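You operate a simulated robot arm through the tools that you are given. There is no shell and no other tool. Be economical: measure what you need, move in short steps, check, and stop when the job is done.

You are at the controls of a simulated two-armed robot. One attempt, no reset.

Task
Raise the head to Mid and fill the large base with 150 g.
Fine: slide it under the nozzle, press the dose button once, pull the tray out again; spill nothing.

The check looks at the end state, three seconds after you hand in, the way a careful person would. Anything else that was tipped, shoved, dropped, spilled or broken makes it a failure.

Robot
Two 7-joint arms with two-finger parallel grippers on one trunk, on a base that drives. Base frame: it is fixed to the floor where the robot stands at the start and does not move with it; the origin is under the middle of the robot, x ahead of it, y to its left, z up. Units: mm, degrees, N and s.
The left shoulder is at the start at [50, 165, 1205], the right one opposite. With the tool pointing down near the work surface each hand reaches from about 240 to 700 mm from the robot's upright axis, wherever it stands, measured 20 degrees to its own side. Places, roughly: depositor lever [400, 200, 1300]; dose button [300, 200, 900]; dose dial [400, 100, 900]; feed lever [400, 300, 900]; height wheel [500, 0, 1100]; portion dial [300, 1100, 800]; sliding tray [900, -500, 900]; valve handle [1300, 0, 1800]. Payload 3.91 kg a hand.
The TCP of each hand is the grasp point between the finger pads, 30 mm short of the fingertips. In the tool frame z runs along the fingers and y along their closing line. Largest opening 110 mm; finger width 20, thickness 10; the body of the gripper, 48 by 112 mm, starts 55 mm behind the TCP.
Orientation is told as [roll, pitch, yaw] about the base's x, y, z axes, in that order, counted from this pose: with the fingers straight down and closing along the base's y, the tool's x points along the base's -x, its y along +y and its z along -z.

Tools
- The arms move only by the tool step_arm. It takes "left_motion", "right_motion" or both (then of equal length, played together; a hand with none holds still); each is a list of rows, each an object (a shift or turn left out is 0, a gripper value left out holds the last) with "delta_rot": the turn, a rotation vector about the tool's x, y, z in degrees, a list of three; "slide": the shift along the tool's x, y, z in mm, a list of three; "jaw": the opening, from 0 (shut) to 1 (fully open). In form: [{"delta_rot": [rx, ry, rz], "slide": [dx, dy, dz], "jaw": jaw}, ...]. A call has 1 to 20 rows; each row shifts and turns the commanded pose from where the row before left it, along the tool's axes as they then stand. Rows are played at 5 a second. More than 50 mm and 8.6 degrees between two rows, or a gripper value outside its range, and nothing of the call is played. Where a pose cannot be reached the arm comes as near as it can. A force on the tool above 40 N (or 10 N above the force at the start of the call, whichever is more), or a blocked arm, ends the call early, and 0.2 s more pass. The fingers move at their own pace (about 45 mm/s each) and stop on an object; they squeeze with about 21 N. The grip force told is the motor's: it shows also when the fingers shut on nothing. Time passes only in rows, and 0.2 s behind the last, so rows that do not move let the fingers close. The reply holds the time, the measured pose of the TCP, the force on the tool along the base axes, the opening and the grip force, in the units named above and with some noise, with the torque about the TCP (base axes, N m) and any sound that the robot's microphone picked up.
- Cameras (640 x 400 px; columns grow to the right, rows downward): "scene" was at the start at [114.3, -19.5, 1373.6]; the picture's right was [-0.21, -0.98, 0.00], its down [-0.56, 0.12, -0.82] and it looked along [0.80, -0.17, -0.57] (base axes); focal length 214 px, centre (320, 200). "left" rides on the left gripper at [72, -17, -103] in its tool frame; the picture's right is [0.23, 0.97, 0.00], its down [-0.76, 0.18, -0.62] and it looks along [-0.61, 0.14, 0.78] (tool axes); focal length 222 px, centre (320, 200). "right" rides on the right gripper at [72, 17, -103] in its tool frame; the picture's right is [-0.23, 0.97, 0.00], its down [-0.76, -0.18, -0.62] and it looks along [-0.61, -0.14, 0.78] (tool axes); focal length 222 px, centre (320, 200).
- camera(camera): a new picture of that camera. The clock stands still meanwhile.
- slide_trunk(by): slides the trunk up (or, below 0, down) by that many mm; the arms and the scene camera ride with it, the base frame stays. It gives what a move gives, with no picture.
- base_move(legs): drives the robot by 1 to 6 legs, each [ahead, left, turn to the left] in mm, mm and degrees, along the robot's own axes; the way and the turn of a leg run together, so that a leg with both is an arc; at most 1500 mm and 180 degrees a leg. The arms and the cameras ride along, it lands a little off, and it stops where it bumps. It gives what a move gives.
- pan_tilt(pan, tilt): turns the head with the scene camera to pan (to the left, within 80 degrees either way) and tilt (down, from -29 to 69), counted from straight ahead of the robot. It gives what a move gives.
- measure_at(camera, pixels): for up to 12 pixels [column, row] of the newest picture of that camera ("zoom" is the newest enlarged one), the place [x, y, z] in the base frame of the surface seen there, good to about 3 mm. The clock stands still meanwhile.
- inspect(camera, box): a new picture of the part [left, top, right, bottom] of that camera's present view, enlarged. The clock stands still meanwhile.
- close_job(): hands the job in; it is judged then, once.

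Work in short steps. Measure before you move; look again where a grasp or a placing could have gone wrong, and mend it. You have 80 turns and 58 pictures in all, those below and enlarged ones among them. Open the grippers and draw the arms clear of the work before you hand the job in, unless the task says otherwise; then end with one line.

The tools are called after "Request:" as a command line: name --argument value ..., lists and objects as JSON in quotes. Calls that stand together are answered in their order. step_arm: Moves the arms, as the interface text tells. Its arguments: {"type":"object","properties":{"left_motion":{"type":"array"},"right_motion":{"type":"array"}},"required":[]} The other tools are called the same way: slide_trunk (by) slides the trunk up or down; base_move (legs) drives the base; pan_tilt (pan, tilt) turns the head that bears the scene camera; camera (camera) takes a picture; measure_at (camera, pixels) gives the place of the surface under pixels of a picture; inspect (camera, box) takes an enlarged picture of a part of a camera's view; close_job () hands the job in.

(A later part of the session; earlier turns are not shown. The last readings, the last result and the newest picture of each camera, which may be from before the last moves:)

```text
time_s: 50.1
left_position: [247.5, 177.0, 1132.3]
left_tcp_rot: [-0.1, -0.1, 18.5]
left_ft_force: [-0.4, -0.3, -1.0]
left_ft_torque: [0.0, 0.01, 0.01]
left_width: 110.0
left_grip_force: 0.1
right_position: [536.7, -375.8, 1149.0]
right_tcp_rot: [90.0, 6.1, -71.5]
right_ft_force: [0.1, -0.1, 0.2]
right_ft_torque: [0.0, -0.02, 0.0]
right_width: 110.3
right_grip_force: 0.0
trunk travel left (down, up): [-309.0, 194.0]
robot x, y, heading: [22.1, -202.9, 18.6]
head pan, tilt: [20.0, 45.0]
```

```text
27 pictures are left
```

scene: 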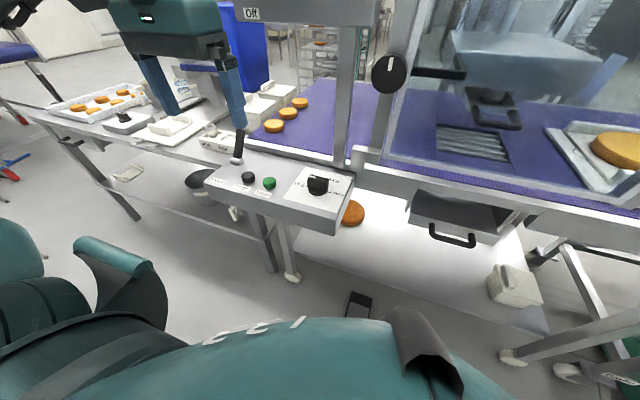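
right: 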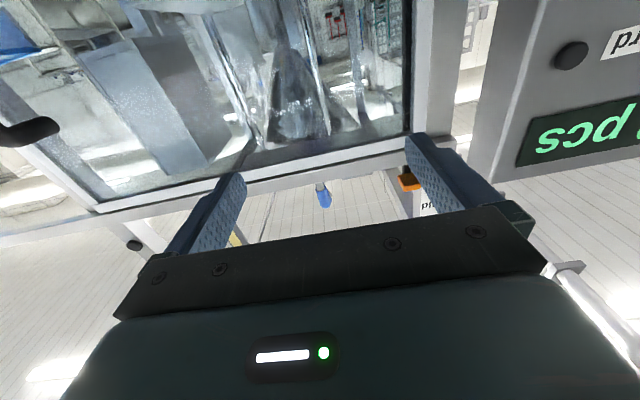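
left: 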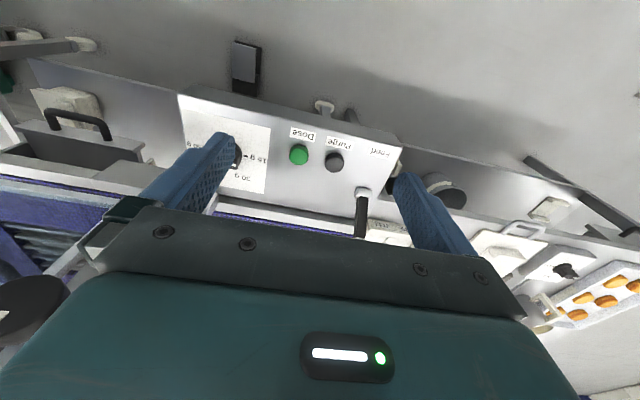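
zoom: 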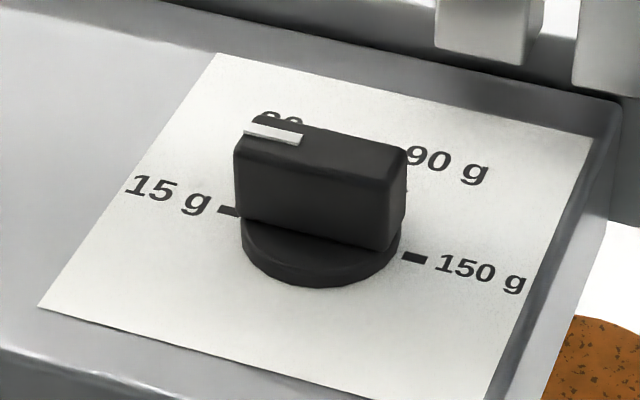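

The row was 59 mm, over the limit; I'll split the shift into four rows.

Request:
step_arm --left_motion '[{"slide": [-30, -33, 0]}, {"slide": [-30, -33, 0]}, {"slide": [-30, -33, 0]}, {"slide": [-30, -33, 0]}, {"slide": [0, 0, 45]}, {"slide": [0, 0, 45]}, {"delta_rot": [0, -8, 0]}, {"delta_rot": [0, 0, -8.2]}, {"delta_rot": [0, 0, -8.2]}, {"delta_rot": [0, 0, -8.2]}, {"delta_rot": [0, 0, -8.2]}, {"delta_rot": [0, 0, -8.2]}, {"delta_rot": [0, 0, -8.2]}, {"delta_rot": [0, 0, -8.2]}, {"delta_rot": [0, 0, -8.2]}, {"delta_rot": [0, 0, -8.2]}, {"delta_rot": [0, 0, -8.2]}, {"delta_rot": [0, 0, -8]}, {}]'

Request:
camera --camera "left"

```text
time_s: 54.1
left_position: [402.1, 89.5, 1043.5]
left_tcp_rot: [-8.1, 0.0, 108.7]
left_ft_force: [-0.1, -0.6, -0.2]
left_ft_torque: [0.05, 0.07, 0.0]
left_width: 110.0
left_grip_force: 0.1
right_position: [537.1, -375.0, 1148.2]
right_tcp_rot: [90.0, 6.2, -71.5]
right_ft_force: [0.3, 0.5, -0.2]
right_ft_torque: [-0.01, 0.01, -0.01]
right_width: 110.0
right_grip_force: 0.0
trunk travel left (down, up): [-309.0, 194.0]
robot x, y, heading: [20.1, -204.9, 18.5]
head pan, tilt: [20.0, 45.0]
```

```text
26 pictures are left
```

left: 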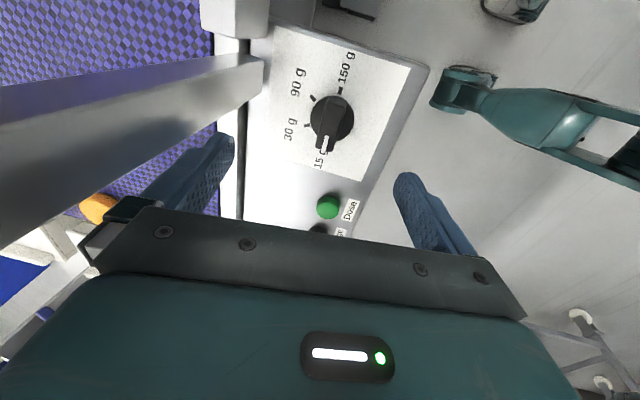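

Pointer is clearly at 15 g, ticks go clockwise to 150 g at 180°. TCP is nearly over the knob; lower to z≈942 with jaws at 60%.

Request:
step_arm --left_motion '[{"jaw": 0.6}, {}, {"slide": [0, 4, 35]}, {"slide": [0, 4, 35]}, {"slide": [0, 3, 20]}, {"slide": [0, 0, 12]}, {}]'

Request:
camera --camera "left"

```text
time_s: 55.7
left_position: [407.4, 90.4, 938.1]
left_tcp_rot: [-8.1, 0.1, 108.5]
left_ft_force: [-0.4, -0.2, -0.1]
left_ft_torque: [0.01, 0.0, 0.0]
left_width: 65.9
left_grip_force: 0.1
right_position: [537.8, -375.8, 1148.2]
right_tcp_rot: [90.0, 6.1, -71.4]
right_ft_force: [0.5, -0.2, 0.1]
right_ft_torque: [0.0, -0.01, -0.03]
right_width: 110.1
right_grip_force: 0.0
trunk travel left (down, up): [-309.0, 194.0]
robot x, y, heading: [20.0, -204.1, 18.6]
head pan, tilt: [20.0, 45.0]
```

```text
25 pictures are left
```

left: 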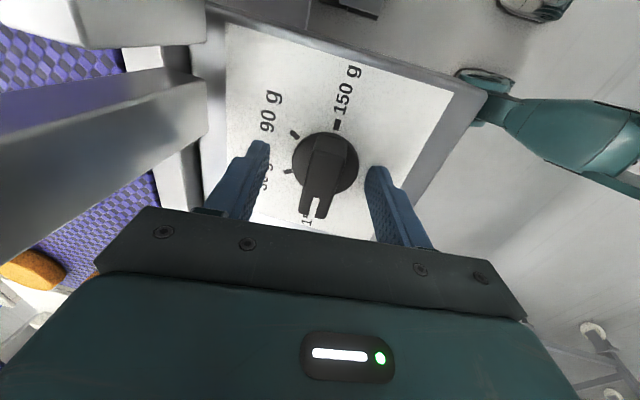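

The jaws straddle the bar and are centred. Close and turn +48° clockwise first.

Request:
step_arm --left_motion '[{"jaw": 0}, {}, {}, {}]'

Request:
step_arm --left_motion '[{"delta_rot": [0, 0, 8.2]}, {"delta_rot": [0, 0, 8.2]}, {"delta_rot": [0, 0, 8.2]}, {"delta_rot": [0, 0, 8.2]}, {"delta_rot": [0, 0, 8.2]}, {"delta_rot": [0, 0, 8.2]}, {"delta_rot": [0, 0, 8.2]}, {"delta_rot": [0, 0, 8.2]}, {"delta_rot": [0, 0, 8.2]}, {"delta_rot": [0, 0, 8.2]}, {"delta_rot": [0, 0, 8]}, {}]'

Request:
camera --camera "left"

```text
time_s: 56.4
left_position: [399.5, 89.0, 937.2]
left_tcp_rot: [-6.8, -0.3, 108.2]
left_ft_force: [-14.9, -1.9, 9.2]
left_ft_torque: [-0.45, 1.06, 0.1]
left_width: 35.8
left_grip_force: 20.0
right_position: [535.8, -376.4, 1149.3]
right_tcp_rot: [90.1, 6.1, -71.4]
right_ft_force: [0.2, 0.8, 0.1]
right_ft_torque: [-0.04, -0.02, -0.01]
right_width: 109.9
right_grip_force: 0.0
trunk travel left (down, up): [-309.0, 194.0]
robot x, y, heading: [19.9, -202.0, 18.7]
head pan, tilt: [20.0, 45.0]
stopped in row 3 (left hand): the force on the tool passed its limit at 41 N (the readings are from after the stop); the commanded pose is now the measured one
```

```text
time_s: 57.7
left_position: [396.9, 91.8, 935.5]
left_tcp_rot: [-4.0, -5.1, 65.8]
left_ft_force: [-10.6, 3.3, 12.6]
left_ft_torque: [0.52, 2.24, 0.01]
left_width: 34.8
left_grip_force: 44.8
right_position: [535.2, -375.3, 1148.8]
right_tcp_rot: [90.0, 6.1, -71.5]
right_ft_force: [0.3, 0.5, 0.2]
right_ft_torque: [0.0, 0.0, 0.01]
right_width: 109.9
right_grip_force: 0.0
trunk travel left (down, up): [-309.0, 194.0]
robot x, y, heading: [16.9, -204.5, 18.7]
head pan, tilt: [20.0, 45.0]
stopped in row 6 (left hand): the force on the tool passed its limit at 41 N (the readings are from after the stop); the commanded pose is now the measured one
```

```text
24 pictures are left
```

left: 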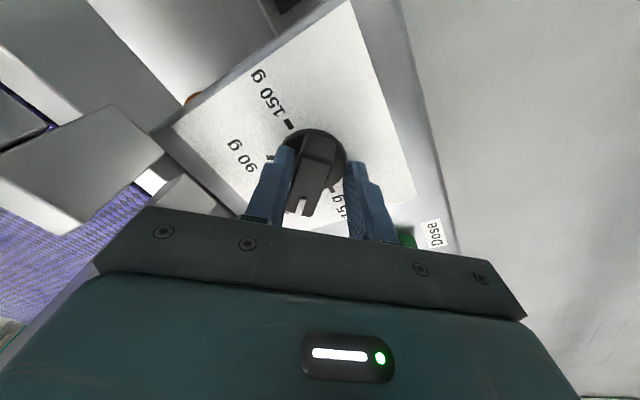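

The tips seem to bear on the lower disc (35 mm wide), while the knob turned to about 30 g. Open, raise 9 mm, undo the tilt drift, and look.

Request:
step_arm --left_motion '[{"jaw": 0.6}, {}, {"slide": [0, 0, -9]}, {}]'

Request:
camera --camera "left"

Request:
measure_at --camera "left" --pixels '[[318, 145], [318, 160], [310, 190], [305, 205], [300, 150], [338, 150], [325, 125], [400, 140], [335, 170]]'

```text
time_s: 58.7
left_position: [398.4, 91.6, 944.2]
left_tcp_rot: [-4.2, -4.9, 66.0]
left_ft_force: [-1.5, 0.1, -1.5]
left_ft_torque: [0.02, 0.02, 0.01]
left_width: 65.9
left_grip_force: 0.0
right_position: [536.1, -375.5, 1149.1]
right_tcp_rot: [90.0, 6.0, -71.4]
right_ft_force: [-0.7, 0.0, 0.4]
right_ft_torque: [0.03, -0.01, 0.0]
right_width: 109.8
right_grip_force: 0.0
trunk travel left (down, up): [-309.0, 194.0]
robot x, y, heading: [20.5, -208.7, 18.5]
head pan, tilt: [20.0, 45.0]
```

```text
23 pictures are left
```

left: 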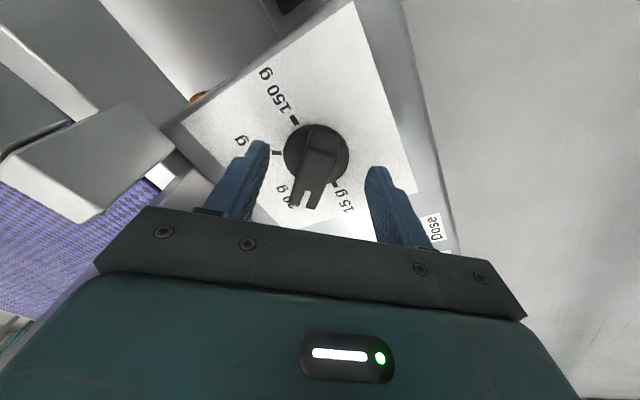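

```text
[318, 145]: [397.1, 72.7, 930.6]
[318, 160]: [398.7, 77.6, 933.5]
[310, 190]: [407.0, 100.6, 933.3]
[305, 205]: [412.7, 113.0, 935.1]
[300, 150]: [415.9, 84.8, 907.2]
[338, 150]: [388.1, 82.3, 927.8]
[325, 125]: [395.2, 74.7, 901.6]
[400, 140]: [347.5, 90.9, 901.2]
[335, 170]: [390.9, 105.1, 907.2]
```

Now the tips are above the disc with the bar centred between them; knob centre ≈(404,92). Shift 3 mm, close, and check the width.

Request:
step_arm --left_motion '[{"slide": [-2, -3, 0]}, {"jaw": 0.3}, {"jaw": 0.0}, {}, {}, {}]'

```text
time_s: 60.1
left_position: [403.4, 91.1, 946.8]
left_tcp_rot: [-4.3, -5.1, 65.9]
left_ft_force: [9.2, -0.3, 3.4]
left_ft_torque: [0.31, 0.5, -0.02]
left_width: 21.0
left_grip_force: 45.1
right_position: [537.9, -375.5, 1148.6]
right_tcp_rot: [90.0, 6.1, -71.4]
right_ft_force: [-0.6, -0.8, -0.4]
right_ft_torque: [-0.01, -0.02, 0.01]
right_width: 110.0
right_grip_force: 0.1
trunk travel left (down, up): [-309.0, 194.0]
robot x, y, heading: [15.1, -204.8, 18.6]
head pan, tilt: [20.0, 45.0]
```

Gripped the bar at 21 mm. Turn 72° clockwise, then check.

Request:
step_arm --left_motion '[{"delta_rot": [0, 0, 8]}, {"delta_rot": [0, 0, 8]}, {"delta_rot": [0, 0, 8]}, {"delta_rot": [0, 0, 8]}, {"delta_rot": [0, 0, 8]}, {"delta_rot": [0, 0, 8]}, {"delta_rot": [0, 0, 8]}, {"delta_rot": [0, 0, 8]}, {"delta_rot": [0, 0, 8]}, {}]'

```text
time_s: 62.3
left_position: [400.3, 94.4, 944.2]
left_tcp_rot: [3.4, -5.7, -6.5]
left_ft_force: [-4.0, 13.6, 8.8]
left_ft_torque: [-0.66, -0.81, 0.03]
left_width: 21.1
left_grip_force: 45.0
right_position: [535.4, -374.3, 1148.1]
right_tcp_rot: [90.1, 6.0, -71.4]
right_ft_force: [0.5, 0.2, 0.7]
right_ft_torque: [-0.01, 0.02, 0.01]
right_width: 109.9
right_grip_force: 0.1
trunk travel left (down, up): [-309.0, 194.0]
robot x, y, heading: [19.8, -206.6, 18.6]
head pan, tilt: [20.0, 45.0]
```

Dial follows; small side force built up, so shift ~3 mm towards the knob axis and turn another 64°.

Request:
step_arm --left_motion '[{"slide": [-2, -3, 0]}, {"delta_rot": [0, 0, 8]}, {"delta_rot": [0, 0, 8]}, {"delta_rot": [0, 0, 8]}, {"delta_rot": [0, 0, 8]}, {"delta_rot": [0, 0, 8]}, {"delta_rot": [0, 0, 8]}, {"delta_rot": [0, 0, 8]}, {"delta_rot": [0, 0, 8]}, {}]'

Request:
camera --camera "left"

```text
time_s: 64.5
left_position: [401.4, 94.8, 944.4]
left_tcp_rot: [6.1, -2.7, -38.1]
left_ft_force: [-1.7, 34.8, 5.7]
left_ft_torque: [-0.14, 0.28, 0.1]
left_width: 21.7
left_grip_force: 44.6
left hand out of reach, approached as far as the arm can: row 6, 7, 8, 9
right_position: [536.8, -370.7, 1149.0]
right_tcp_rot: [90.0, 5.9, -71.4]
right_ft_force: [0.3, -0.4, 0.7]
right_ft_torque: [-0.03, 0.0, -0.03]
right_width: 109.9
right_grip_force: 0.0
trunk travel left (down, up): [-309.0, 194.0]
robot x, y, heading: [14.1, -206.3, 18.5]
head pan, tilt: [20.0, 45.0]
```

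```text
22 pictures are left
```

left: 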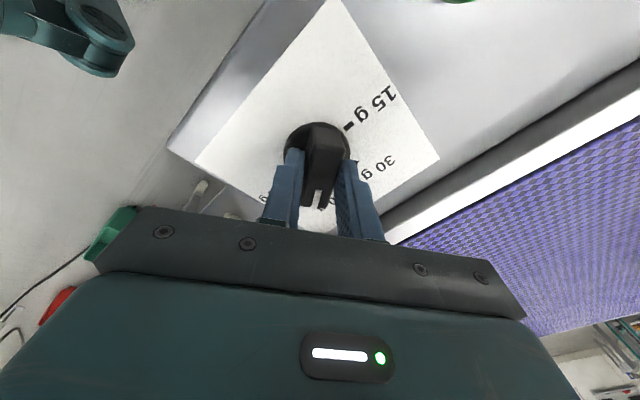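

The wrist limit stopped it at yaw -38°, about 35° short of 150 g. The bar is symmetric: open, rise, and twist back ~180° to regrip.

Request:
step_arm --left_motion '[{"jaw": 0.6}, {}, {"slide": [0, 0, -25]}, {"slide": [0, 0, -25]}, {}]'

Request:
step_arm --left_motion '[{"delta_rot": [0, 0, -8.5]}, {"delta_rot": [0, 0, -8.5]}, {"delta_rot": [0, 0, -8.5]}, {"delta_rot": [0, 0, -8.5]}, {"delta_rot": [0, 0, -8.5]}, {"delta_rot": [0, 0, -8.5]}, {"delta_rot": [0, 0, -8.5]}, {"delta_rot": [0, 0, -8.5]}, {"delta_rot": [0, 0, -8.5]}, {"delta_rot": [0, 0, -8.5]}, {"delta_rot": [0, 0, -8.5]}, {"delta_rot": [0, 0, -8.5]}, {"delta_rot": [0, 0, -8.5]}, {"delta_rot": [0, 0, -8.5]}, {"delta_rot": [0, 0, -8.5]}, {"delta_rot": [0, 0, -8.5]}, {"delta_rot": [0, 0, -8.5]}, {"delta_rot": [0, 0, -8.5]}, {"delta_rot": [0, 0, -8.5]}, {}]'

Request:
camera --camera "left"

```text
time_s: 65.7
left_position: [397.5, 85.9, 993.6]
left_tcp_rot: [5.9, -2.9, -38.5]
left_ft_force: [-0.3, 0.9, -0.1]
left_ft_torque: [-0.03, 0.03, -0.01]
left_width: 66.0
left_grip_force: 0.0
right_position: [537.4, -374.5, 1147.6]
right_tcp_rot: [90.0, 6.1, -71.4]
right_ft_force: [-0.3, -0.5, 0.0]
right_ft_torque: [0.02, 0.0, 0.01]
right_width: 110.2
right_grip_force: 0.1
trunk travel left (down, up): [-309.0, 194.0]
robot x, y, heading: [20.3, -204.4, 18.6]
head pan, tilt: [20.0, 45.0]
```

```text
time_s: 69.9
left_position: [398.7, 86.0, 994.7]
left_tcp_rot: [-6.7, 0.9, 123.3]
left_ft_force: [0.2, -0.5, -0.1]
left_ft_torque: [0.0, -0.03, -0.01]
left_width: 66.1
left_grip_force: 0.0
right_position: [535.6, -374.9, 1147.8]
right_tcp_rot: [89.9, 6.1, -71.4]
right_ft_force: [0.1, -0.2, -0.7]
right_ft_torque: [0.0, -0.03, 0.02]
right_width: 109.9
right_grip_force: 0.1
trunk travel left (down, up): [-309.0, 194.0]
robot x, y, heading: [18.0, -203.9, 18.4]
head pan, tilt: [20.0, 45.0]
```

```text
21 pictures are left
```

left: 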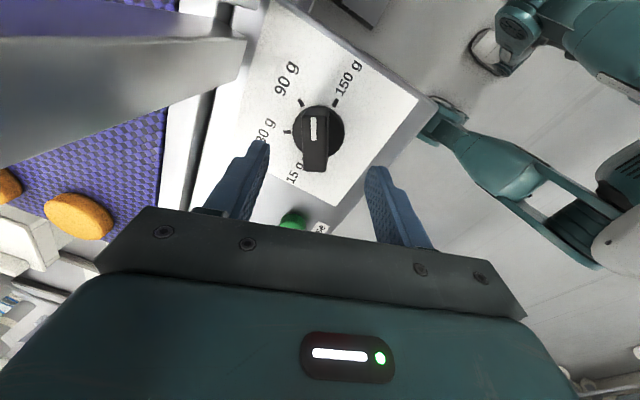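

Good: stripe now points between 90 and 150. Measure the bar ends to find its exact angle.

Request:
measure_at --camera "left" --pixels '[[313, 120], [314, 128], [316, 150], [317, 163], [306, 150], [325, 150], [334, 102], [300, 103], [287, 132]]'

```text
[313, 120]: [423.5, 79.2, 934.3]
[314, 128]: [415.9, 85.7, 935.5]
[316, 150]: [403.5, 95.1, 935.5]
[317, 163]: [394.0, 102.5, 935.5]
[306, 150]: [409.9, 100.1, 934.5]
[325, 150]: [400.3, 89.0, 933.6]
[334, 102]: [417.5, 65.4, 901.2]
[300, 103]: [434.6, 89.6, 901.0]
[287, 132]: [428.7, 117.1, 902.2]
```

Bar at -38.3°, target -71.6° (33.3° to go). Twist -18.4°, descend 50 mm with small correction and grip.

Request:
step_arm --left_motion '[{"delta_rot": [0, 0, -6.2]}, {"delta_rot": [0, 0, -6.2]}, {"delta_rot": [0, 0, -6]}, {"slide": [-2, -3, 25]}, {"slide": [0, 0, 25]}, {}, {"jaw": 0.3}, {"jaw": 0}, {}, {}, {}]'

```text
time_s: 72.3
left_position: [404.2, 94.3, 946.5]
left_tcp_rot: [-6.0, 2.9, 141.6]
left_ft_force: [6.3, 11.2, 5.1]
left_ft_torque: [-0.16, 0.51, 0.03]
left_width: 21.6
left_grip_force: 44.9
right_position: [537.2, -374.8, 1146.8]
right_tcp_rot: [90.0, 6.0, -71.3]
right_ft_force: [0.5, -1.6, -0.2]
right_ft_torque: [0.0, 0.02, -0.03]
right_width: 110.2
right_grip_force: 0.1
trunk travel left (down, up): [-309.0, 194.0]
robot x, y, heading: [14.8, -202.8, 18.5]
head pan, tilt: [20.0, 45.0]
```

Gripped at 21 mm with yaw 141.6°. Turn +34° clockwise, release and look.

Request:
step_arm --left_motion '[{"slide": [0, -2, 0]}, {"delta_rot": [0, 0, 7]}, {"delta_rot": [0, 0, 7]}, {"delta_rot": [0, 0, 7]}, {"delta_rot": [0, 0, 7]}, {"delta_rot": [0, 0, 6]}, {}]'

Request:
step_arm --left_motion '[{"jaw": 0.6}, {}, {"slide": [0, 0, -30]}, {"slide": [0, 0, -40]}, {"slide": [0, 0, -40]}, {}]'

Request:
camera --camera "left"

```text
time_s: 73.9
left_position: [403.9, 94.0, 945.6]
left_tcp_rot: [-6.5, -0.9, 107.4]
left_ft_force: [-13.2, -1.6, 8.0]
left_ft_torque: [-1.58, 0.62, 0.46]
left_width: 21.6
left_grip_force: 44.6
right_position: [534.7, -374.6, 1149.0]
right_tcp_rot: [90.1, 6.1, -71.5]
right_ft_force: [0.1, 0.3, 0.3]
right_ft_torque: [-0.03, 0.02, -0.01]
right_width: 109.8
right_grip_force: 0.0
trunk travel left (down, up): [-309.0, 194.0]
robot x, y, heading: [19.0, -206.7, 18.5]
head pan, tilt: [20.0, 45.0]
```

```text
time_s: 75.3
left_position: [393.5, 88.1, 1055.1]
left_tcp_rot: [-6.5, -0.9, 107.6]
left_ft_force: [-0.5, -0.9, -0.1]
left_ft_torque: [-0.01, -0.01, -0.02]
left_width: 66.0
left_grip_force: 0.0
right_position: [536.0, -373.7, 1147.8]
right_tcp_rot: [90.0, 6.1, -71.4]
right_ft_force: [0.9, 0.9, -0.3]
right_ft_torque: [0.01, 0.02, 0.02]
right_width: 110.3
right_grip_force: 0.1
trunk travel left (down, up): [-309.0, 194.0]
robot x, y, heading: [18.3, -204.3, 18.8]
head pan, tilt: [20.0, 45.0]
```

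```text
20 pictures are left
```

left: 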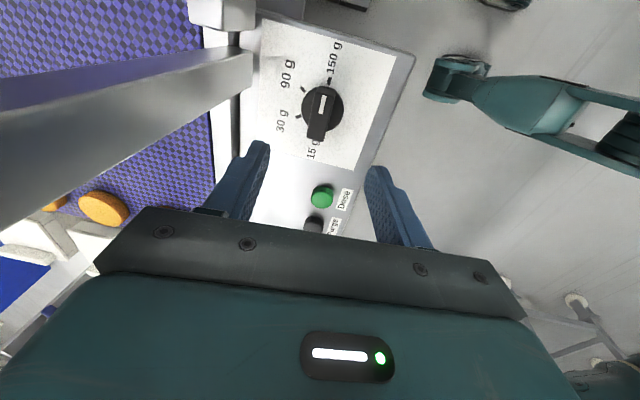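

Stripe appears on the 150 g tick; verify by measuring stripe ends.

Request:
measure_at --camera "left" --pixels '[[323, 94], [321, 110], [318, 125], [316, 136], [329, 82], [302, 90], [298, 114]]'

Request:
inspect --camera "left" --box '[260, 50, 388, 130]'

```text
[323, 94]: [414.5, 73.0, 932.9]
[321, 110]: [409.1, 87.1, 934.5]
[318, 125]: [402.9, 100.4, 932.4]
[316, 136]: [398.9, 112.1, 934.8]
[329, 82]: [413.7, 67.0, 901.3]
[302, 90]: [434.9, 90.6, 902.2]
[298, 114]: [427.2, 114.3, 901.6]
```

```text
5.00 times, centred on (324, 90) of left
```

zoom: 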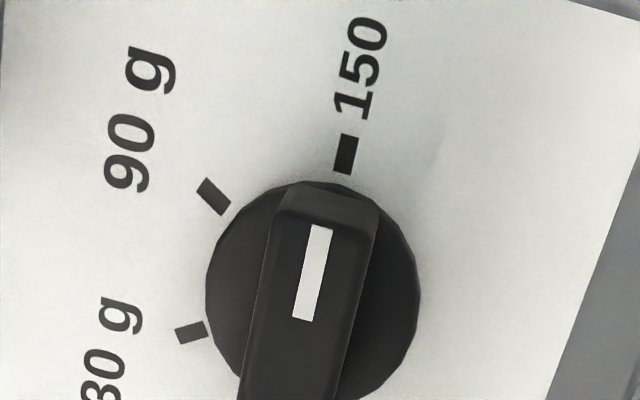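

Dial is at 150 g. Now retract and raise the left hand, level the right jaw roll, then lower the trunk by 213.

Request:
step_arm --left_motion '[{"slide": [0, 40, 0]}, {"slide": [0, 40, 0]}, {"slide": [0, 40, 0]}, {"slide": [0, 0, -45]}, {"slide": [0, 0, -45]}, {"slide": [0, 0, -45]}, {"slide": [0, 0, -45], "jaw": 0}, {}]' --right_motion '[{"delta_rot": [0, 0, -3]}, {"delta_rot": [0, 0, -3], "jaw": 0.6}, {}, {}, {}, {}, {}, {}]'

Request:
base_move --legs '[[-70, 0, 0], [0, -336, 0]]'

Request:
slide_trunk --by -213

Request:
pan_tilt --pan -20 --tilt 20

Request:
camera --camera "scene"

```text
time_s: 77.1
left_position: [260.4, 42.1, 1220.2]
left_tcp_rot: [-6.5, -0.9, 107.6]
left_ft_force: [0.1, 0.6, 1.0]
left_ft_torque: [-0.01, -0.01, 0.01]
left_width: 13.0
left_grip_force: 0.1
right_position: [537.4, -375.8, 1149.3]
right_tcp_rot: [90.0, 0.1, -71.4]
right_ft_force: [0.4, 0.4, -0.9]
right_ft_torque: [-0.01, -0.03, -0.01]
right_width: 66.0
right_grip_force: 0.1
trunk travel left (down, up): [-309.0, 194.0]
robot x, y, heading: [23.5, -204.9, 18.7]
head pan, tilt: [20.0, 45.0]
```

```text
time_s: 81.3
left_position: [301.1, -296.2, 1220.9]
left_tcp_rot: [-6.6, -1.0, 107.8]
left_ft_force: [-0.1, -0.3, 0.3]
left_ft_torque: [0.0, 0.01, 0.01]
left_width: 0.1
left_grip_force: 20.3
right_position: [578.2, -711.3, 1148.6]
right_tcp_rot: [90.0, 0.1, -71.3]
right_ft_force: [0.0, 0.0, 0.3]
right_ft_torque: [-0.01, -0.03, -0.02]
right_width: 65.9
right_grip_force: 0.0
trunk travel left (down, up): [-309.0, 194.0]
robot x, y, heading: [57.9, -546.4, 18.6]
head pan, tilt: [20.0, 45.0]
```

```text
time_s: 83.5
left_position: [300.2, -295.6, 1006.7]
left_tcp_rot: [-6.7, -0.9, 107.7]
left_ft_force: [0.2, -0.2, -0.2]
left_ft_torque: [-0.01, 0.01, -0.01]
left_width: 0.0
left_grip_force: 20.7
right_position: [577.8, -712.1, 935.7]
right_tcp_rot: [90.0, 0.1, -71.2]
right_ft_force: [-0.6, 0.0, 0.3]
right_ft_torque: [-0.02, 0.01, 0.01]
right_width: 65.9
right_grip_force: 0.1
trunk travel left (down, up): [-96.0, 407.0]
robot x, y, heading: [60.0, -545.3, 19.0]
head pan, tilt: [20.0, 45.0]
```

```text
time_s: 84.6
left_position: [300.7, -294.5, 1008.4]
left_tcp_rot: [-6.6, -0.9, 107.9]
left_ft_force: [-0.1, -0.2, 0.9]
left_ft_torque: [0.01, -0.02, -0.01]
left_width: 0.0
left_grip_force: 21.4
right_position: [577.5, -711.3, 935.1]
right_tcp_rot: [90.0, 0.1, -71.2]
right_ft_force: [-0.1, 0.2, -0.5]
right_ft_torque: [0.02, -0.01, -0.03]
right_width: 66.4
right_grip_force: 0.1
trunk travel left (down, up): [-96.0, 407.0]
robot x, y, heading: [60.4, -544.5, 18.7]
head pan, tilt: [-20.0, 20.0]
```

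```text
18 pictures are left
```

scene: 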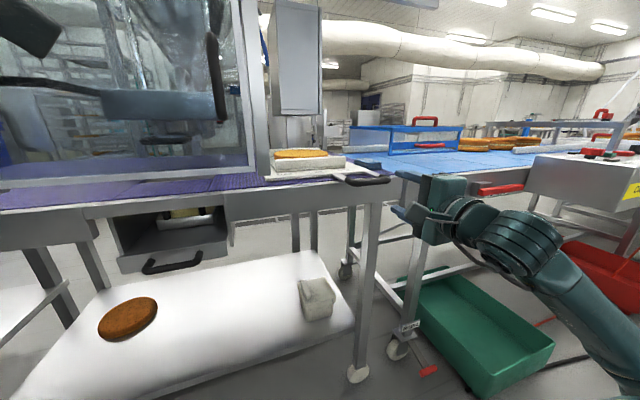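

Zoom in on the handle at (367,181) and measure its bar accurately.

Request:
inspect --camera "scene" --box '[256, 140, 416, 240]'

Request:
measure_at --camera "zoom" --pixels '[[370, 165], [400, 165], [440, 168], [480, 168], [510, 165], [440, 160], [440, 175], [440, 180], [375, 145], [505, 148], [20, 150], [20, 178]]'

```text
4.00 times, centred on (336, 190) of scene
```

zoom: 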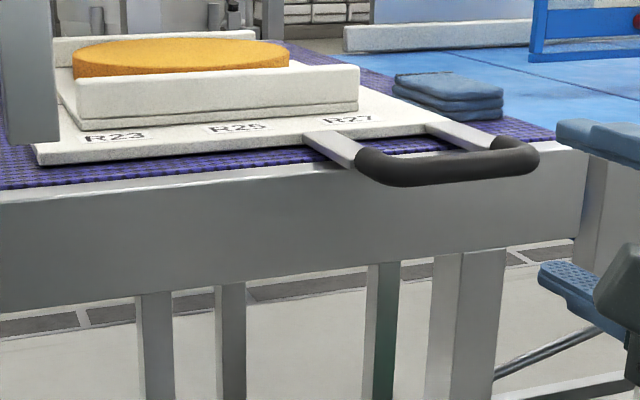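

```text
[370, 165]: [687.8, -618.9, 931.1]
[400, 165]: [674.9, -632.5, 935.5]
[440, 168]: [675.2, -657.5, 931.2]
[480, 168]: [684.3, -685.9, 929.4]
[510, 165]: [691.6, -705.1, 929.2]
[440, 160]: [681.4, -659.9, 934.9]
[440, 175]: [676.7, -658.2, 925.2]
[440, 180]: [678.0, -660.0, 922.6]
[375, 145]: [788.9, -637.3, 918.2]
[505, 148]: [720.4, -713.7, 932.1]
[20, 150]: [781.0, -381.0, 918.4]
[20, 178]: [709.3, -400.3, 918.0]
```

Handle bar centre: u≈444, r≈852, z≈930, thickness ≈22. Lower 5 mm, advance 123 mm, then check.

Request:
slide_trunk --by -5

Request:
step_arm --right_motion '[{"slide": [0, 0, 40]}, {"slide": [0, 0, 40]}, {"slide": [0, 0, 25]}, {"slide": [0, 0, 18]}, {}]'

Request:
inspect --camera "scene" --box '[276, 140, 436, 240]'

```text
time_s: 85.2
left_position: [300.4, -295.9, 1004.8]
left_tcp_rot: [-6.5, -0.9, 107.8]
left_ft_force: [0.9, 0.0, 0.9]
left_ft_torque: [-0.01, -0.02, 0.0]
left_width: 0.1
left_grip_force: 20.8
right_position: [579.6, -712.1, 929.9]
right_tcp_rot: [90.0, 0.1, -71.3]
right_ft_force: [0.0, -0.2, 0.4]
right_ft_torque: [0.0, 0.03, -0.01]
right_width: 66.0
right_grip_force: 0.1
trunk travel left (down, up): [-91.0, 412.0]
robot x, y, heading: [60.3, -545.8, 18.9]
head pan, tilt: [-20.0, 20.0]
```

```text
time_s: 86.3
left_position: [300.7, -294.0, 1002.8]
left_tcp_rot: [-6.6, -0.9, 107.8]
left_ft_force: [0.3, 0.4, -0.3]
left_ft_torque: [-0.02, 0.01, 0.01]
left_width: 0.1
left_grip_force: 21.0
right_position: [695.2, -672.8, 930.9]
right_tcp_rot: [90.0, 0.1, -71.2]
right_ft_force: [0.0, -1.1, -0.4]
right_ft_torque: [0.02, 0.0, -0.01]
right_width: 66.0
right_grip_force: 0.0
trunk travel left (down, up): [-91.0, 412.0]
robot x, y, heading: [60.2, -541.5, 18.7]
head pan, tilt: [-20.0, 20.0]
```

```text
4.00 times, centred on (356, 190) of scene
```

zoom: 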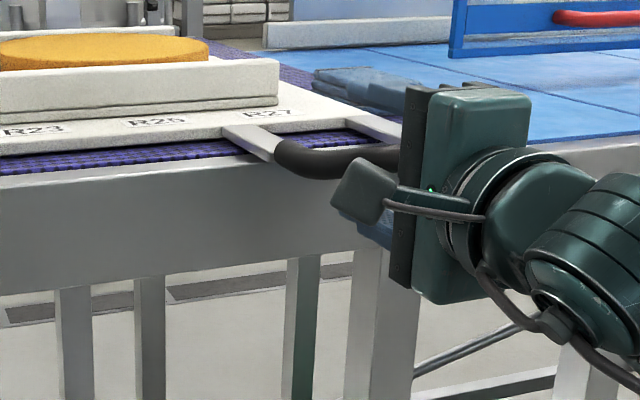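

The fingers straddle the bar. Close.

Request:
step_arm --right_motion '[{"jaw": 0.3}, {"jaw": 0}, {}, {}, {}]'

```text
time_s: 87.5
left_position: [299.7, -295.5, 1003.2]
left_tcp_rot: [-6.6, -0.9, 107.8]
left_ft_force: [-0.4, 0.0, 0.4]
left_ft_torque: [0.0, -0.02, 0.01]
left_width: 0.0
left_grip_force: 21.1
right_position: [695.8, -672.9, 929.3]
right_tcp_rot: [90.0, 0.1, -71.2]
right_ft_force: [-0.5, 0.1, -0.7]
right_ft_torque: [-0.07, -0.01, -0.02]
right_width: 17.7
right_grip_force: 44.9
trunk travel left (down, up): [-91.0, 412.0]
robot x, y, heading: [61.9, -540.6, 19.1]
head pan, tilt: [-20.0, 20.0]
```

Handle gripped (17.7 mm). Slide 60 mm left as a test (tool x points left) and see whether the tray follows straight.

Request:
step_arm --right_motion '[{"slide": [15, 0, 0]}, {"slide": [15, 0, 0]}, {"slide": [15, 0, 0]}, {"slide": [15, 0, 0]}, {}]'

Request:
camera --camera "scene"

```text
time_s: 88.8
left_position: [301.5, -294.4, 1002.0]
left_tcp_rot: [-6.5, -0.9, 107.8]
left_ft_force: [0.1, -0.1, 0.5]
left_ft_torque: [-0.01, 0.03, -0.02]
left_width: 0.4
left_grip_force: 21.3
right_position: [682.4, -629.0, 930.3]
right_tcp_rot: [89.8, 0.1, -71.0]
right_ft_force: [12.8, 4.7, 2.4]
right_ft_torque: [-0.18, 0.06, 0.48]
right_width: 17.5
right_grip_force: 45.0
right hand out of reach, approached as far as the arm can: row 4
trunk travel left (down, up): [-91.0, 412.0]
robot x, y, heading: [57.8, -541.3, 19.3]
head pan, tilt: [-20.0, 20.0]
stopped in row 5 (right hand): the force on the tool passed its limit at 41 N (the readings are from after the stop); the commanded pose is now the measured one
```

```text
15 pictures are left
```

scene: 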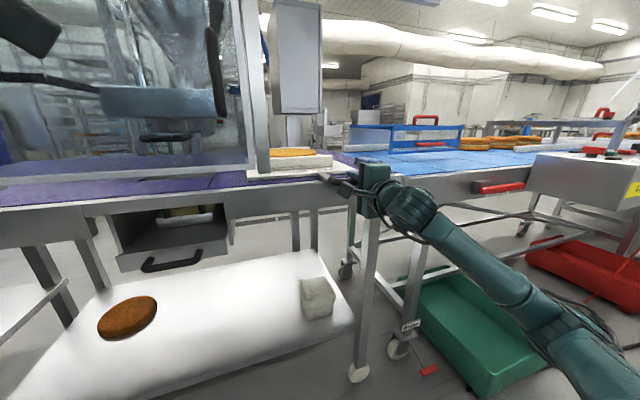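

The tray follows straight; the arm hit its own limit. I'll now carry it with the base, 100 mm to the left as a test.

Request:
base_move --legs '[[0, 100, 0]]'

Request:
camera --camera "scene"

```text
time_s: 90.6
left_position: [268.7, -196.6, 1003.0]
left_tcp_rot: [-6.6, -0.9, 108.1]
left_ft_force: [-0.8, 0.0, 0.6]
left_ft_torque: [-0.01, -0.02, -0.02]
left_width: 0.0
left_grip_force: 21.1
right_position: [650.3, -532.0, 929.8]
right_tcp_rot: [89.9, 0.0, -70.9]
right_ft_force: [7.3, 3.1, 0.0]
right_ft_torque: [-0.09, -0.03, 0.34]
right_width: 17.6
right_grip_force: 44.9
trunk travel left (down, up): [-91.0, 412.0]
robot x, y, heading: [22.8, -449.4, 19.1]
head pan, tilt: [-20.0, 20.0]
stopped in leg 1: the force on the tool passed its limit at 40 N (the readings are from after the stop); the commanded pose is now the measured one
```

```text
14 pictures are left
```

scene: 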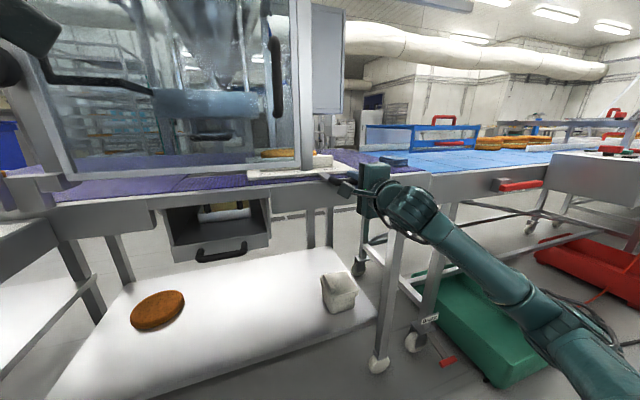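

Works (r now ≈710, 148 mm moved), with some pull along d because my heading is slightly off. Correct this and drive another 105 mm left.

Request:
base_move --legs '[[4, 105, 0]]'

Request:
pan_tilt --pan 0 --tilt 20

Request:
inspect --camera "scene" --box '[220, 80, 480, 242]'

```text
time_s: 92.1
left_position: [237.8, -98.0, 1002.1]
left_tcp_rot: [-6.6, -0.9, 108.0]
left_ft_force: [1.0, -0.9, 0.9]
left_ft_torque: [0.02, 0.0, -0.04]
left_width: 0.0
left_grip_force: 20.9
right_position: [619.5, -432.6, 929.7]
right_tcp_rot: [90.0, 0.2, -70.9]
right_ft_force: [-16.7, -4.4, -14.3]
right_ft_torque: [-0.29, -0.16, 0.16]
right_width: 17.7
right_grip_force: 45.4
trunk travel left (down, up): [-91.0, 412.0]
robot x, y, heading: [-3.8, -351.0, 18.8]
head pan, tilt: [-20.0, 20.0]
```

```text
time_s: 93.0
left_position: [237.8, -98.0, 1003.6]
left_tcp_rot: [-6.6, -0.9, 108.0]
left_ft_force: [0.3, -0.2, -0.9]
left_ft_torque: [0.01, 0.02, -0.03]
left_width: 0.0
left_grip_force: 20.7
right_position: [618.8, -431.2, 928.9]
right_tcp_rot: [89.8, 0.2, -70.8]
right_ft_force: [-5.1, -2.2, -3.0]
right_ft_torque: [-0.15, -0.02, -0.1]
right_width: 17.6
right_grip_force: 45.2
trunk travel left (down, up): [-91.0, 412.0]
robot x, y, heading: [-4.4, -348.9, 18.9]
head pan, tilt: [0.0, 20.0]
```

```text
2.46 times, centred on (350, 161) of scene
```

zoom: 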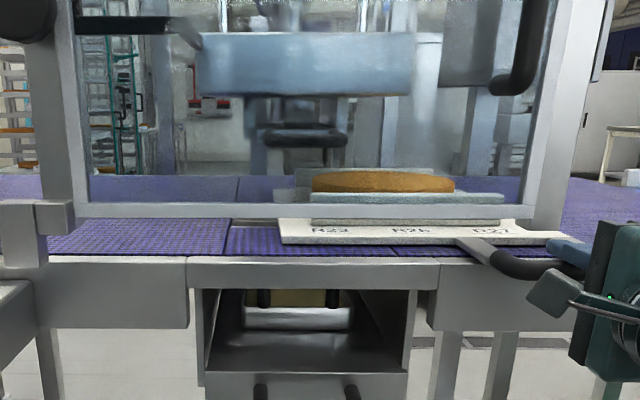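

Nozzle is at column ≈303, base centre ≈383 in the zoom. Measure both through the glass.

Request:
measure_at --camera "zoom" --pixels '[[303, 112], [262, 118], [346, 118], [303, 135], [266, 138], [343, 138], [316, 181], [383, 185], [452, 184], [383, 174], [300, 100], [250, 165]]'

```text
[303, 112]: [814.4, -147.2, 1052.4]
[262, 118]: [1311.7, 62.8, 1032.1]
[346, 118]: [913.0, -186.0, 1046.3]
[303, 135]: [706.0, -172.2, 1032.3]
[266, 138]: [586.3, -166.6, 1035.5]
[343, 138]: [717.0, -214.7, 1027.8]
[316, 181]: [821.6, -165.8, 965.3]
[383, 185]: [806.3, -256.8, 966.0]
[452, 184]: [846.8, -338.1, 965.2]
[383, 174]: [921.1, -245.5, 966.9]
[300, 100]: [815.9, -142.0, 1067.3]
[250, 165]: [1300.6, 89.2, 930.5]
```

Base centre r≈505, nozzle r≈397: about 105 mm to go. Drive 95 mm left and look again.

Request:
base_move --legs '[[0, 95, 0]]'

Request:
inspect --camera "scene" --box '[240, 80, 500, 242]'

Request:
measure_at --camera "zoom" --pixels '[[330, 112], [345, 112], [360, 112], [300, 182], [310, 182], [320, 182], [345, 186], [380, 186], [400, 186], [420, 182], [440, 182], [345, 175]]'

```text
time_s: 94.5
left_position: [209.5, -8.8, 1002.8]
left_tcp_rot: [-6.5, -0.8, 108.1]
left_ft_force: [0.7, 0.6, -0.3]
left_ft_torque: [0.04, 0.02, -0.03]
left_width: 0.0
left_grip_force: 21.3
right_position: [589.3, -342.2, 929.6]
right_tcp_rot: [89.8, 0.1, -70.7]
right_ft_force: [21.2, 6.2, 8.0]
right_ft_torque: [-0.22, -0.02, -0.09]
right_width: 17.7
right_grip_force: 44.9
trunk travel left (down, up): [-91.0, 412.0]
robot x, y, heading: [-33.6, -258.7, 19.0]
head pan, tilt: [0.0, 20.0]
```

```text
2.46 times, centred on (370, 161) of scene
```

zoom: 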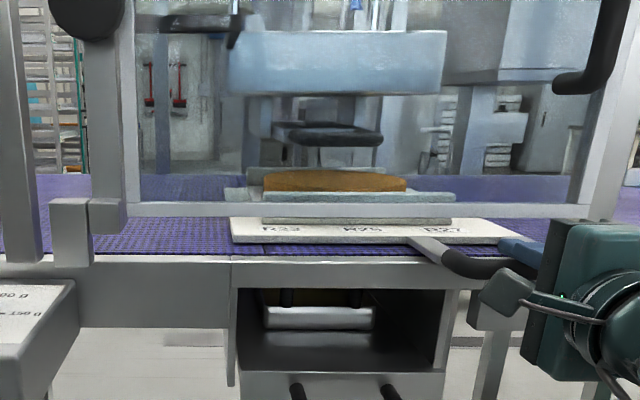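

```text
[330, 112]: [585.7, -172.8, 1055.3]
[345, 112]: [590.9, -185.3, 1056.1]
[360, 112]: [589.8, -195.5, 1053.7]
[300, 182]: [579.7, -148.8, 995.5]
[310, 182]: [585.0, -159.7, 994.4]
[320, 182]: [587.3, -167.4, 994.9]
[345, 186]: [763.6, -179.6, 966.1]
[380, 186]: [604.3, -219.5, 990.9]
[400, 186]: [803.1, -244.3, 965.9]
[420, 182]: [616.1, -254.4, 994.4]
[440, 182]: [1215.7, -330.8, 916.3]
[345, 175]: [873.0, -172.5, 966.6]
```

Nearly aligned: base centre ≈335 in the zoom. Zoom closer to judge against the nozzle outlet.

Request:
inspect --camera "scene" --box '[324, 110, 428, 175]'

Request:
measure_at --camera "zoom" --pixels '[[200, 62], [150, 62], [260, 62], [230, 100], [180, 100], [280, 100], [90, 175], [100, 178], [410, 178], [400, 180], [250, 190], [250, 165]]'

```text
6.15 times, centred on (376, 142) of scene
```

zoom: 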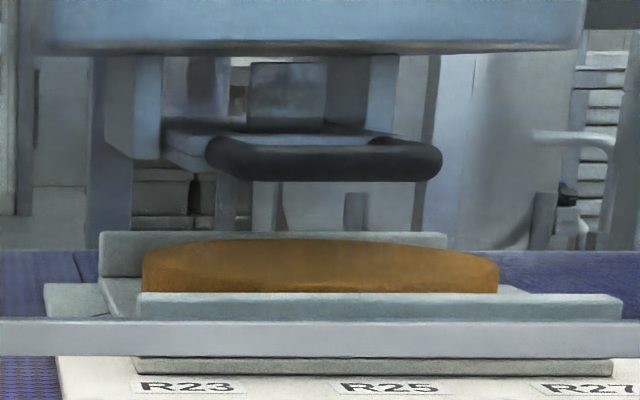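

```text
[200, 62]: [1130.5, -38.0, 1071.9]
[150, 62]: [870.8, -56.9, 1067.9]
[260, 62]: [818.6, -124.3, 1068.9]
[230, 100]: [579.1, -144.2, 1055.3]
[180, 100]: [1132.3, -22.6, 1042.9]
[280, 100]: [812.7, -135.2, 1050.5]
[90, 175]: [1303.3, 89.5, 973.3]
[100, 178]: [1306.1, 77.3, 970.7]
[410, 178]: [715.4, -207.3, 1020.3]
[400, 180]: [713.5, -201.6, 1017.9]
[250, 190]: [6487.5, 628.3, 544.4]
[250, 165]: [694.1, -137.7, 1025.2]
```

The nozzle block (col ≈287) is still ~20 mm left of the base centre (col ≈320), matching handle dead-reckoning (base r≈415 vs nozzle r≈390). Move 21 mm further left.

Request:
base_move --legs '[[3, 21, 0]]'

Request:
inspect --camera "scene" --box '[324, 110, 428, 175]'

Request:
measure_at --camera "zoom" --pixels '[[265, 85], [285, 85], [305, 85], [325, 85], [345, 90], [360, 90], [300, 290], [320, 283], [150, 283], [485, 283], [160, 270], [470, 270]]'

```text
time_s: 95.3
left_position: [203.0, 11.2, 1003.3]
left_tcp_rot: [-6.5, -0.9, 108.0]
left_ft_force: [-0.2, 0.1, -0.2]
left_ft_torque: [0.0, -0.01, -0.04]
left_width: 0.0
left_grip_force: 21.2
right_position: [583.5, -322.9, 930.2]
right_tcp_rot: [89.9, 0.1, -70.7]
right_ft_force: [-24.3, -3.5, -12.6]
right_ft_torque: [-0.18, -0.17, -0.32]
right_width: 17.7
right_grip_force: 45.5
trunk travel left (down, up): [-91.0, 412.0]
robot x, y, heading: [-37.1, -240.1, 18.7]
head pan, tilt: [0.0, 20.0]
```

```text
6.15 times, centred on (376, 142) of scene
```

zoom: 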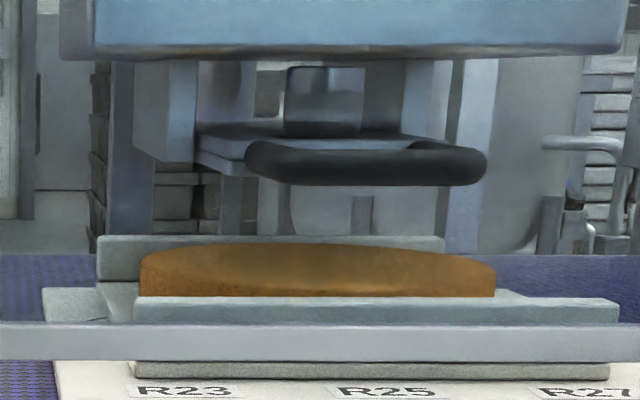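

```text
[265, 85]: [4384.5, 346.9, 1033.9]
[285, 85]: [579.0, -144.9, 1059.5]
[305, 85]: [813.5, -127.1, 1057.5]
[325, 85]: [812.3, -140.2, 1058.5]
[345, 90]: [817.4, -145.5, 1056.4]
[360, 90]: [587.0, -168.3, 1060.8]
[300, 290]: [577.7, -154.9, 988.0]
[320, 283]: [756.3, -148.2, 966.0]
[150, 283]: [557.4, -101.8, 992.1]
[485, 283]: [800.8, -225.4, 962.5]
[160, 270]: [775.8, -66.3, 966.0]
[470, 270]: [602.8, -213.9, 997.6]
```

Base and nozzle are aligned (r≈388 vs 390). Relax the right hand 2 mm, and bring the closed left fingertips over the dose button at (333,188), top z≈915.

Request:
step_arm --left_motion '[{"slide": [-25.4, -35, 0], "jaw": 0}, {"slide": [-25.4, -35, 0]}, {"slide": [-25.4, -35, 0]}, {"slide": [-25.4, -35, 0]}, {"slide": [-25.4, -34, 0]}, {}]' --right_motion '[{"slide": [0, 0, -2]}, {}, {}, {}, {}, {}]'

Request:
camera --camera "left"

Request:
measure_at --camera "left" --pixels '[[320, 165], [330, 180], [330, 150], [310, 160], [340, 165], [330, 165]]'

```text
time_s: 96.7
left_position: [329.4, 184.4, 1024.7]
left_tcp_rot: [-6.5, -0.8, 108.1]
left_ft_force: [-0.3, 0.5, 0.0]
left_ft_torque: [0.01, 0.04, -0.01]
left_width: 0.0
left_grip_force: 21.3
right_position: [582.3, -321.9, 930.2]
right_tcp_rot: [89.7, 0.1, -70.6]
right_ft_force: [24.0, 10.4, 12.9]
right_ft_torque: [-0.04, 0.01, 0.25]
right_width: 17.4
right_grip_force: 45.0
trunk travel left (down, up): [-91.0, 412.0]
robot x, y, heading: [-39.0, -236.5, 18.9]
head pan, tilt: [0.0, 20.0]
```

```text
9 pictures are left
```

left: 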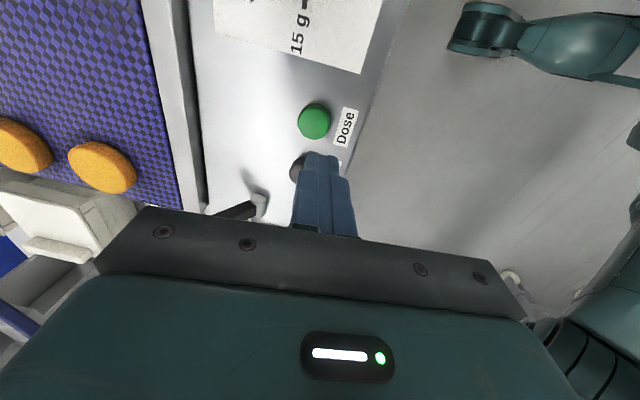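

```text
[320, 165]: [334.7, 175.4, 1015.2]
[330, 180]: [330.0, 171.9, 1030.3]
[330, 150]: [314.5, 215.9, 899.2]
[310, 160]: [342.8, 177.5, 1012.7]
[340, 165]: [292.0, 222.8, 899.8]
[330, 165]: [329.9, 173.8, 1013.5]
```

Measure the button at (314,121) in this picture.

Request:
measure_at --camera "left" --pixels '[[314, 121], [306, 121], [322, 121], [314, 112], [314, 130], [300, 168]]'

```text
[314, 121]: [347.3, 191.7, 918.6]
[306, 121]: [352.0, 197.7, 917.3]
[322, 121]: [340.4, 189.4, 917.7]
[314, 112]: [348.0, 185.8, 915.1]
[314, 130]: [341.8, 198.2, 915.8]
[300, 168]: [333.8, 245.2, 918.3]
```

Button centre ≈(344,191), top z≈917. Lower to about 10 mm above it.

Request:
step_arm --left_motion '[{"slide": [-2, -4, 33]}, {"slide": [0, 0, 34]}, {}]'

Request:
inspect --camera "left" --box '[240, 90, 400, 240]'

```text
time_s: 97.5
left_position: [339.8, 192.2, 958.9]
left_tcp_rot: [-6.6, -0.8, 108.0]
left_ft_force: [0.2, 0.6, -0.4]
left_ft_torque: [0.04, -0.01, 0.0]
left_width: 0.0
left_grip_force: 21.1
right_position: [582.9, -322.8, 928.9]
right_tcp_rot: [89.9, 0.1, -70.6]
right_ft_force: [28.7, 12.1, 17.1]
right_ft_torque: [-0.03, 0.03, -0.1]
right_width: 17.8
right_grip_force: 45.6
trunk travel left (down, up): [-91.0, 412.0]
robot x, y, heading: [-40.1, -240.0, 19.2]
head pan, tilt: [0.0, 20.0]
```

```text
2.67 times, centred on (320, 165) of left
```

zoom: 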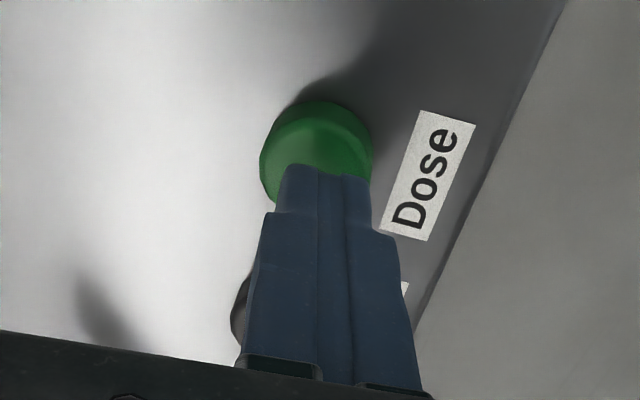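

Tip is over the button. Relax the right hand by 1 mm and press in small steps.

Request:
step_arm --right_motion '[{"slide": [0, 1, 1]}, {}, {}, {}, {}, {}]' --left_motion '[{}, {"slide": [0, 0, 8]}, {"slide": [0, 0, 3]}, {"slide": [0, 0, 3]}, {"slide": [0, 0, 2]}, {}]'

```text
time_s: 98.9
left_position: [341.5, 192.3, 943.9]
left_tcp_rot: [-6.6, -0.9, 108.0]
left_ft_force: [-0.2, -0.1, 3.0]
left_ft_torque: [-0.05, 0.06, 0.01]
left_width: 0.0
left_grip_force: 21.5
right_position: [582.4, -324.0, 930.1]
right_tcp_rot: [89.6, 0.2, -70.7]
right_ft_force: [7.4, 5.0, 3.0]
right_ft_torque: [-0.15, 0.04, -0.58]
right_width: 17.8
right_grip_force: 44.6
trunk travel left (down, up): [-91.0, 412.0]
robot x, y, heading: [-38.2, -236.1, 19.2]
head pan, tilt: [0.0, 20.0]
```

Contact felt (3 N). Continue in 2 mm steps.

Request:
step_arm --left_motion '[{"slide": [0, 0, 2]}, {"slide": [0, 0, 2]}, {}]'

```text
time_s: 99.7
left_position: [340.6, 191.9, 939.1]
left_tcp_rot: [-6.6, -0.9, 108.0]
left_ft_force: [-1.1, 1.3, 2.3]
left_ft_torque: [0.03, 0.06, -0.03]
left_width: 0.0
left_grip_force: 20.5
right_position: [582.8, -323.0, 930.7]
right_tcp_rot: [89.7, 0.1, -70.5]
right_ft_force: [3.2, 3.7, -3.2]
right_ft_torque: [-0.11, -0.02, -0.32]
right_width: 17.7
right_grip_force: 45.1
trunk travel left (down, up): [-91.0, 412.0]
robot x, y, heading: [-40.6, -238.7, 19.0]
head pan, tilt: [0.0, 20.0]
heard: click
```

A click was heard. Lift the left hand off and look at the nozzle and the counter.

Request:
step_arm --left_motion '[{"slide": [0, 0, -30]}, {"slide": [0, 0, -30]}, {}, {}, {}, {}, {}, {}, {}, {}]'

Request:
camera --camera "scene"

```text
time_s: 101.9
left_position: [336.2, 189.9, 998.6]
left_tcp_rot: [-6.5, -0.9, 108.0]
left_ft_force: [-0.8, -0.1, 0.6]
left_ft_torque: [-0.01, 0.0, -0.01]
left_width: 0.0
left_grip_force: 21.2
right_position: [582.5, -322.5, 929.9]
right_tcp_rot: [89.7, 0.0, -70.7]
right_ft_force: [-7.6, 1.4, -13.3]
right_ft_torque: [-0.07, -0.06, -0.08]
right_width: 17.4
right_grip_force: 45.4
trunk travel left (down, up): [-91.0, 412.0]
robot x, y, heading: [-34.0, -236.0, 19.0]
head pan, tilt: [0.0, 20.0]
```

```text
7 pictures are left
```

scene: 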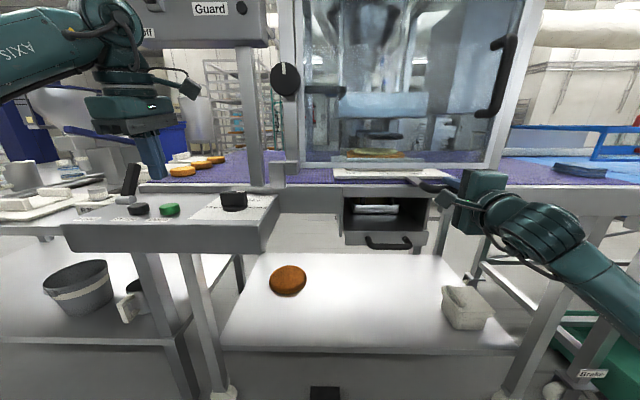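

Request:
inspect --camera "scene" --box '[324, 110, 428, 175]'

```text
6.15 times, centred on (376, 142) of scene
```

zoom: 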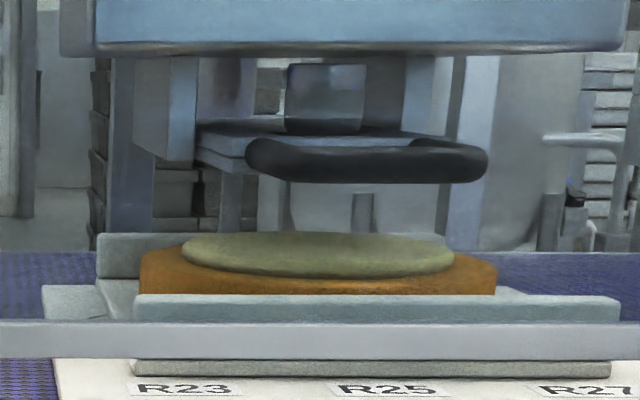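

Filling sits centred on the base. Retract the left hand, wait a little, then pull the tray out by driving right in chunks.

Request:
step_arm --left_motion '[{"slide": [0, 40, 0]}, {"slide": [0, 40, 0]}, {"slide": [0, 40, 0]}, {}, {}, {}, {}, {}]'

Request:
base_move --legs '[[1, -90, 0]]'

```text
time_s: 103.7
left_position: [221.5, 149.7, 983.0]
left_tcp_rot: [-6.4, -1.0, 108.0]
left_ft_force: [-0.5, 0.1, 1.0]
left_ft_torque: [-0.01, 0.0, 0.01]
left_width: 0.0
left_grip_force: 21.3
right_position: [581.7, -323.3, 929.9]
right_tcp_rot: [89.7, 0.1, -70.6]
right_ft_force: [-11.5, -0.4, -16.3]
right_ft_torque: [-0.11, -0.06, -0.14]
right_width: 17.6
right_grip_force: 45.1
trunk travel left (down, up): [-91.0, 412.0]
robot x, y, heading: [-35.3, -239.4, 18.7]
head pan, tilt: [0.0, 20.0]
```

```text
time_s: 105.0
left_position: [241.5, 89.3, 983.0]
left_tcp_rot: [-6.4, -0.9, 108.0]
left_ft_force: [0.0, -0.2, -0.1]
left_ft_torque: [0.0, -0.03, 0.04]
left_width: 0.0
left_grip_force: 20.7
right_position: [602.4, -381.8, 929.9]
right_tcp_rot: [89.5, 0.0, -70.4]
right_ft_force: [-1.9, -1.0, 0.6]
right_ft_torque: [-0.03, 0.06, 0.17]
right_width: 17.7
right_grip_force: 45.2
trunk travel left (down, up): [-91.0, 412.0]
robot x, y, heading: [-15.3, -299.0, 18.9]
head pan, tilt: [0.0, 20.0]
stopped in leg 1: the force on the tool passed its limit at 42 N (the readings are from after the stop); the commanded pose is now the measured one
```

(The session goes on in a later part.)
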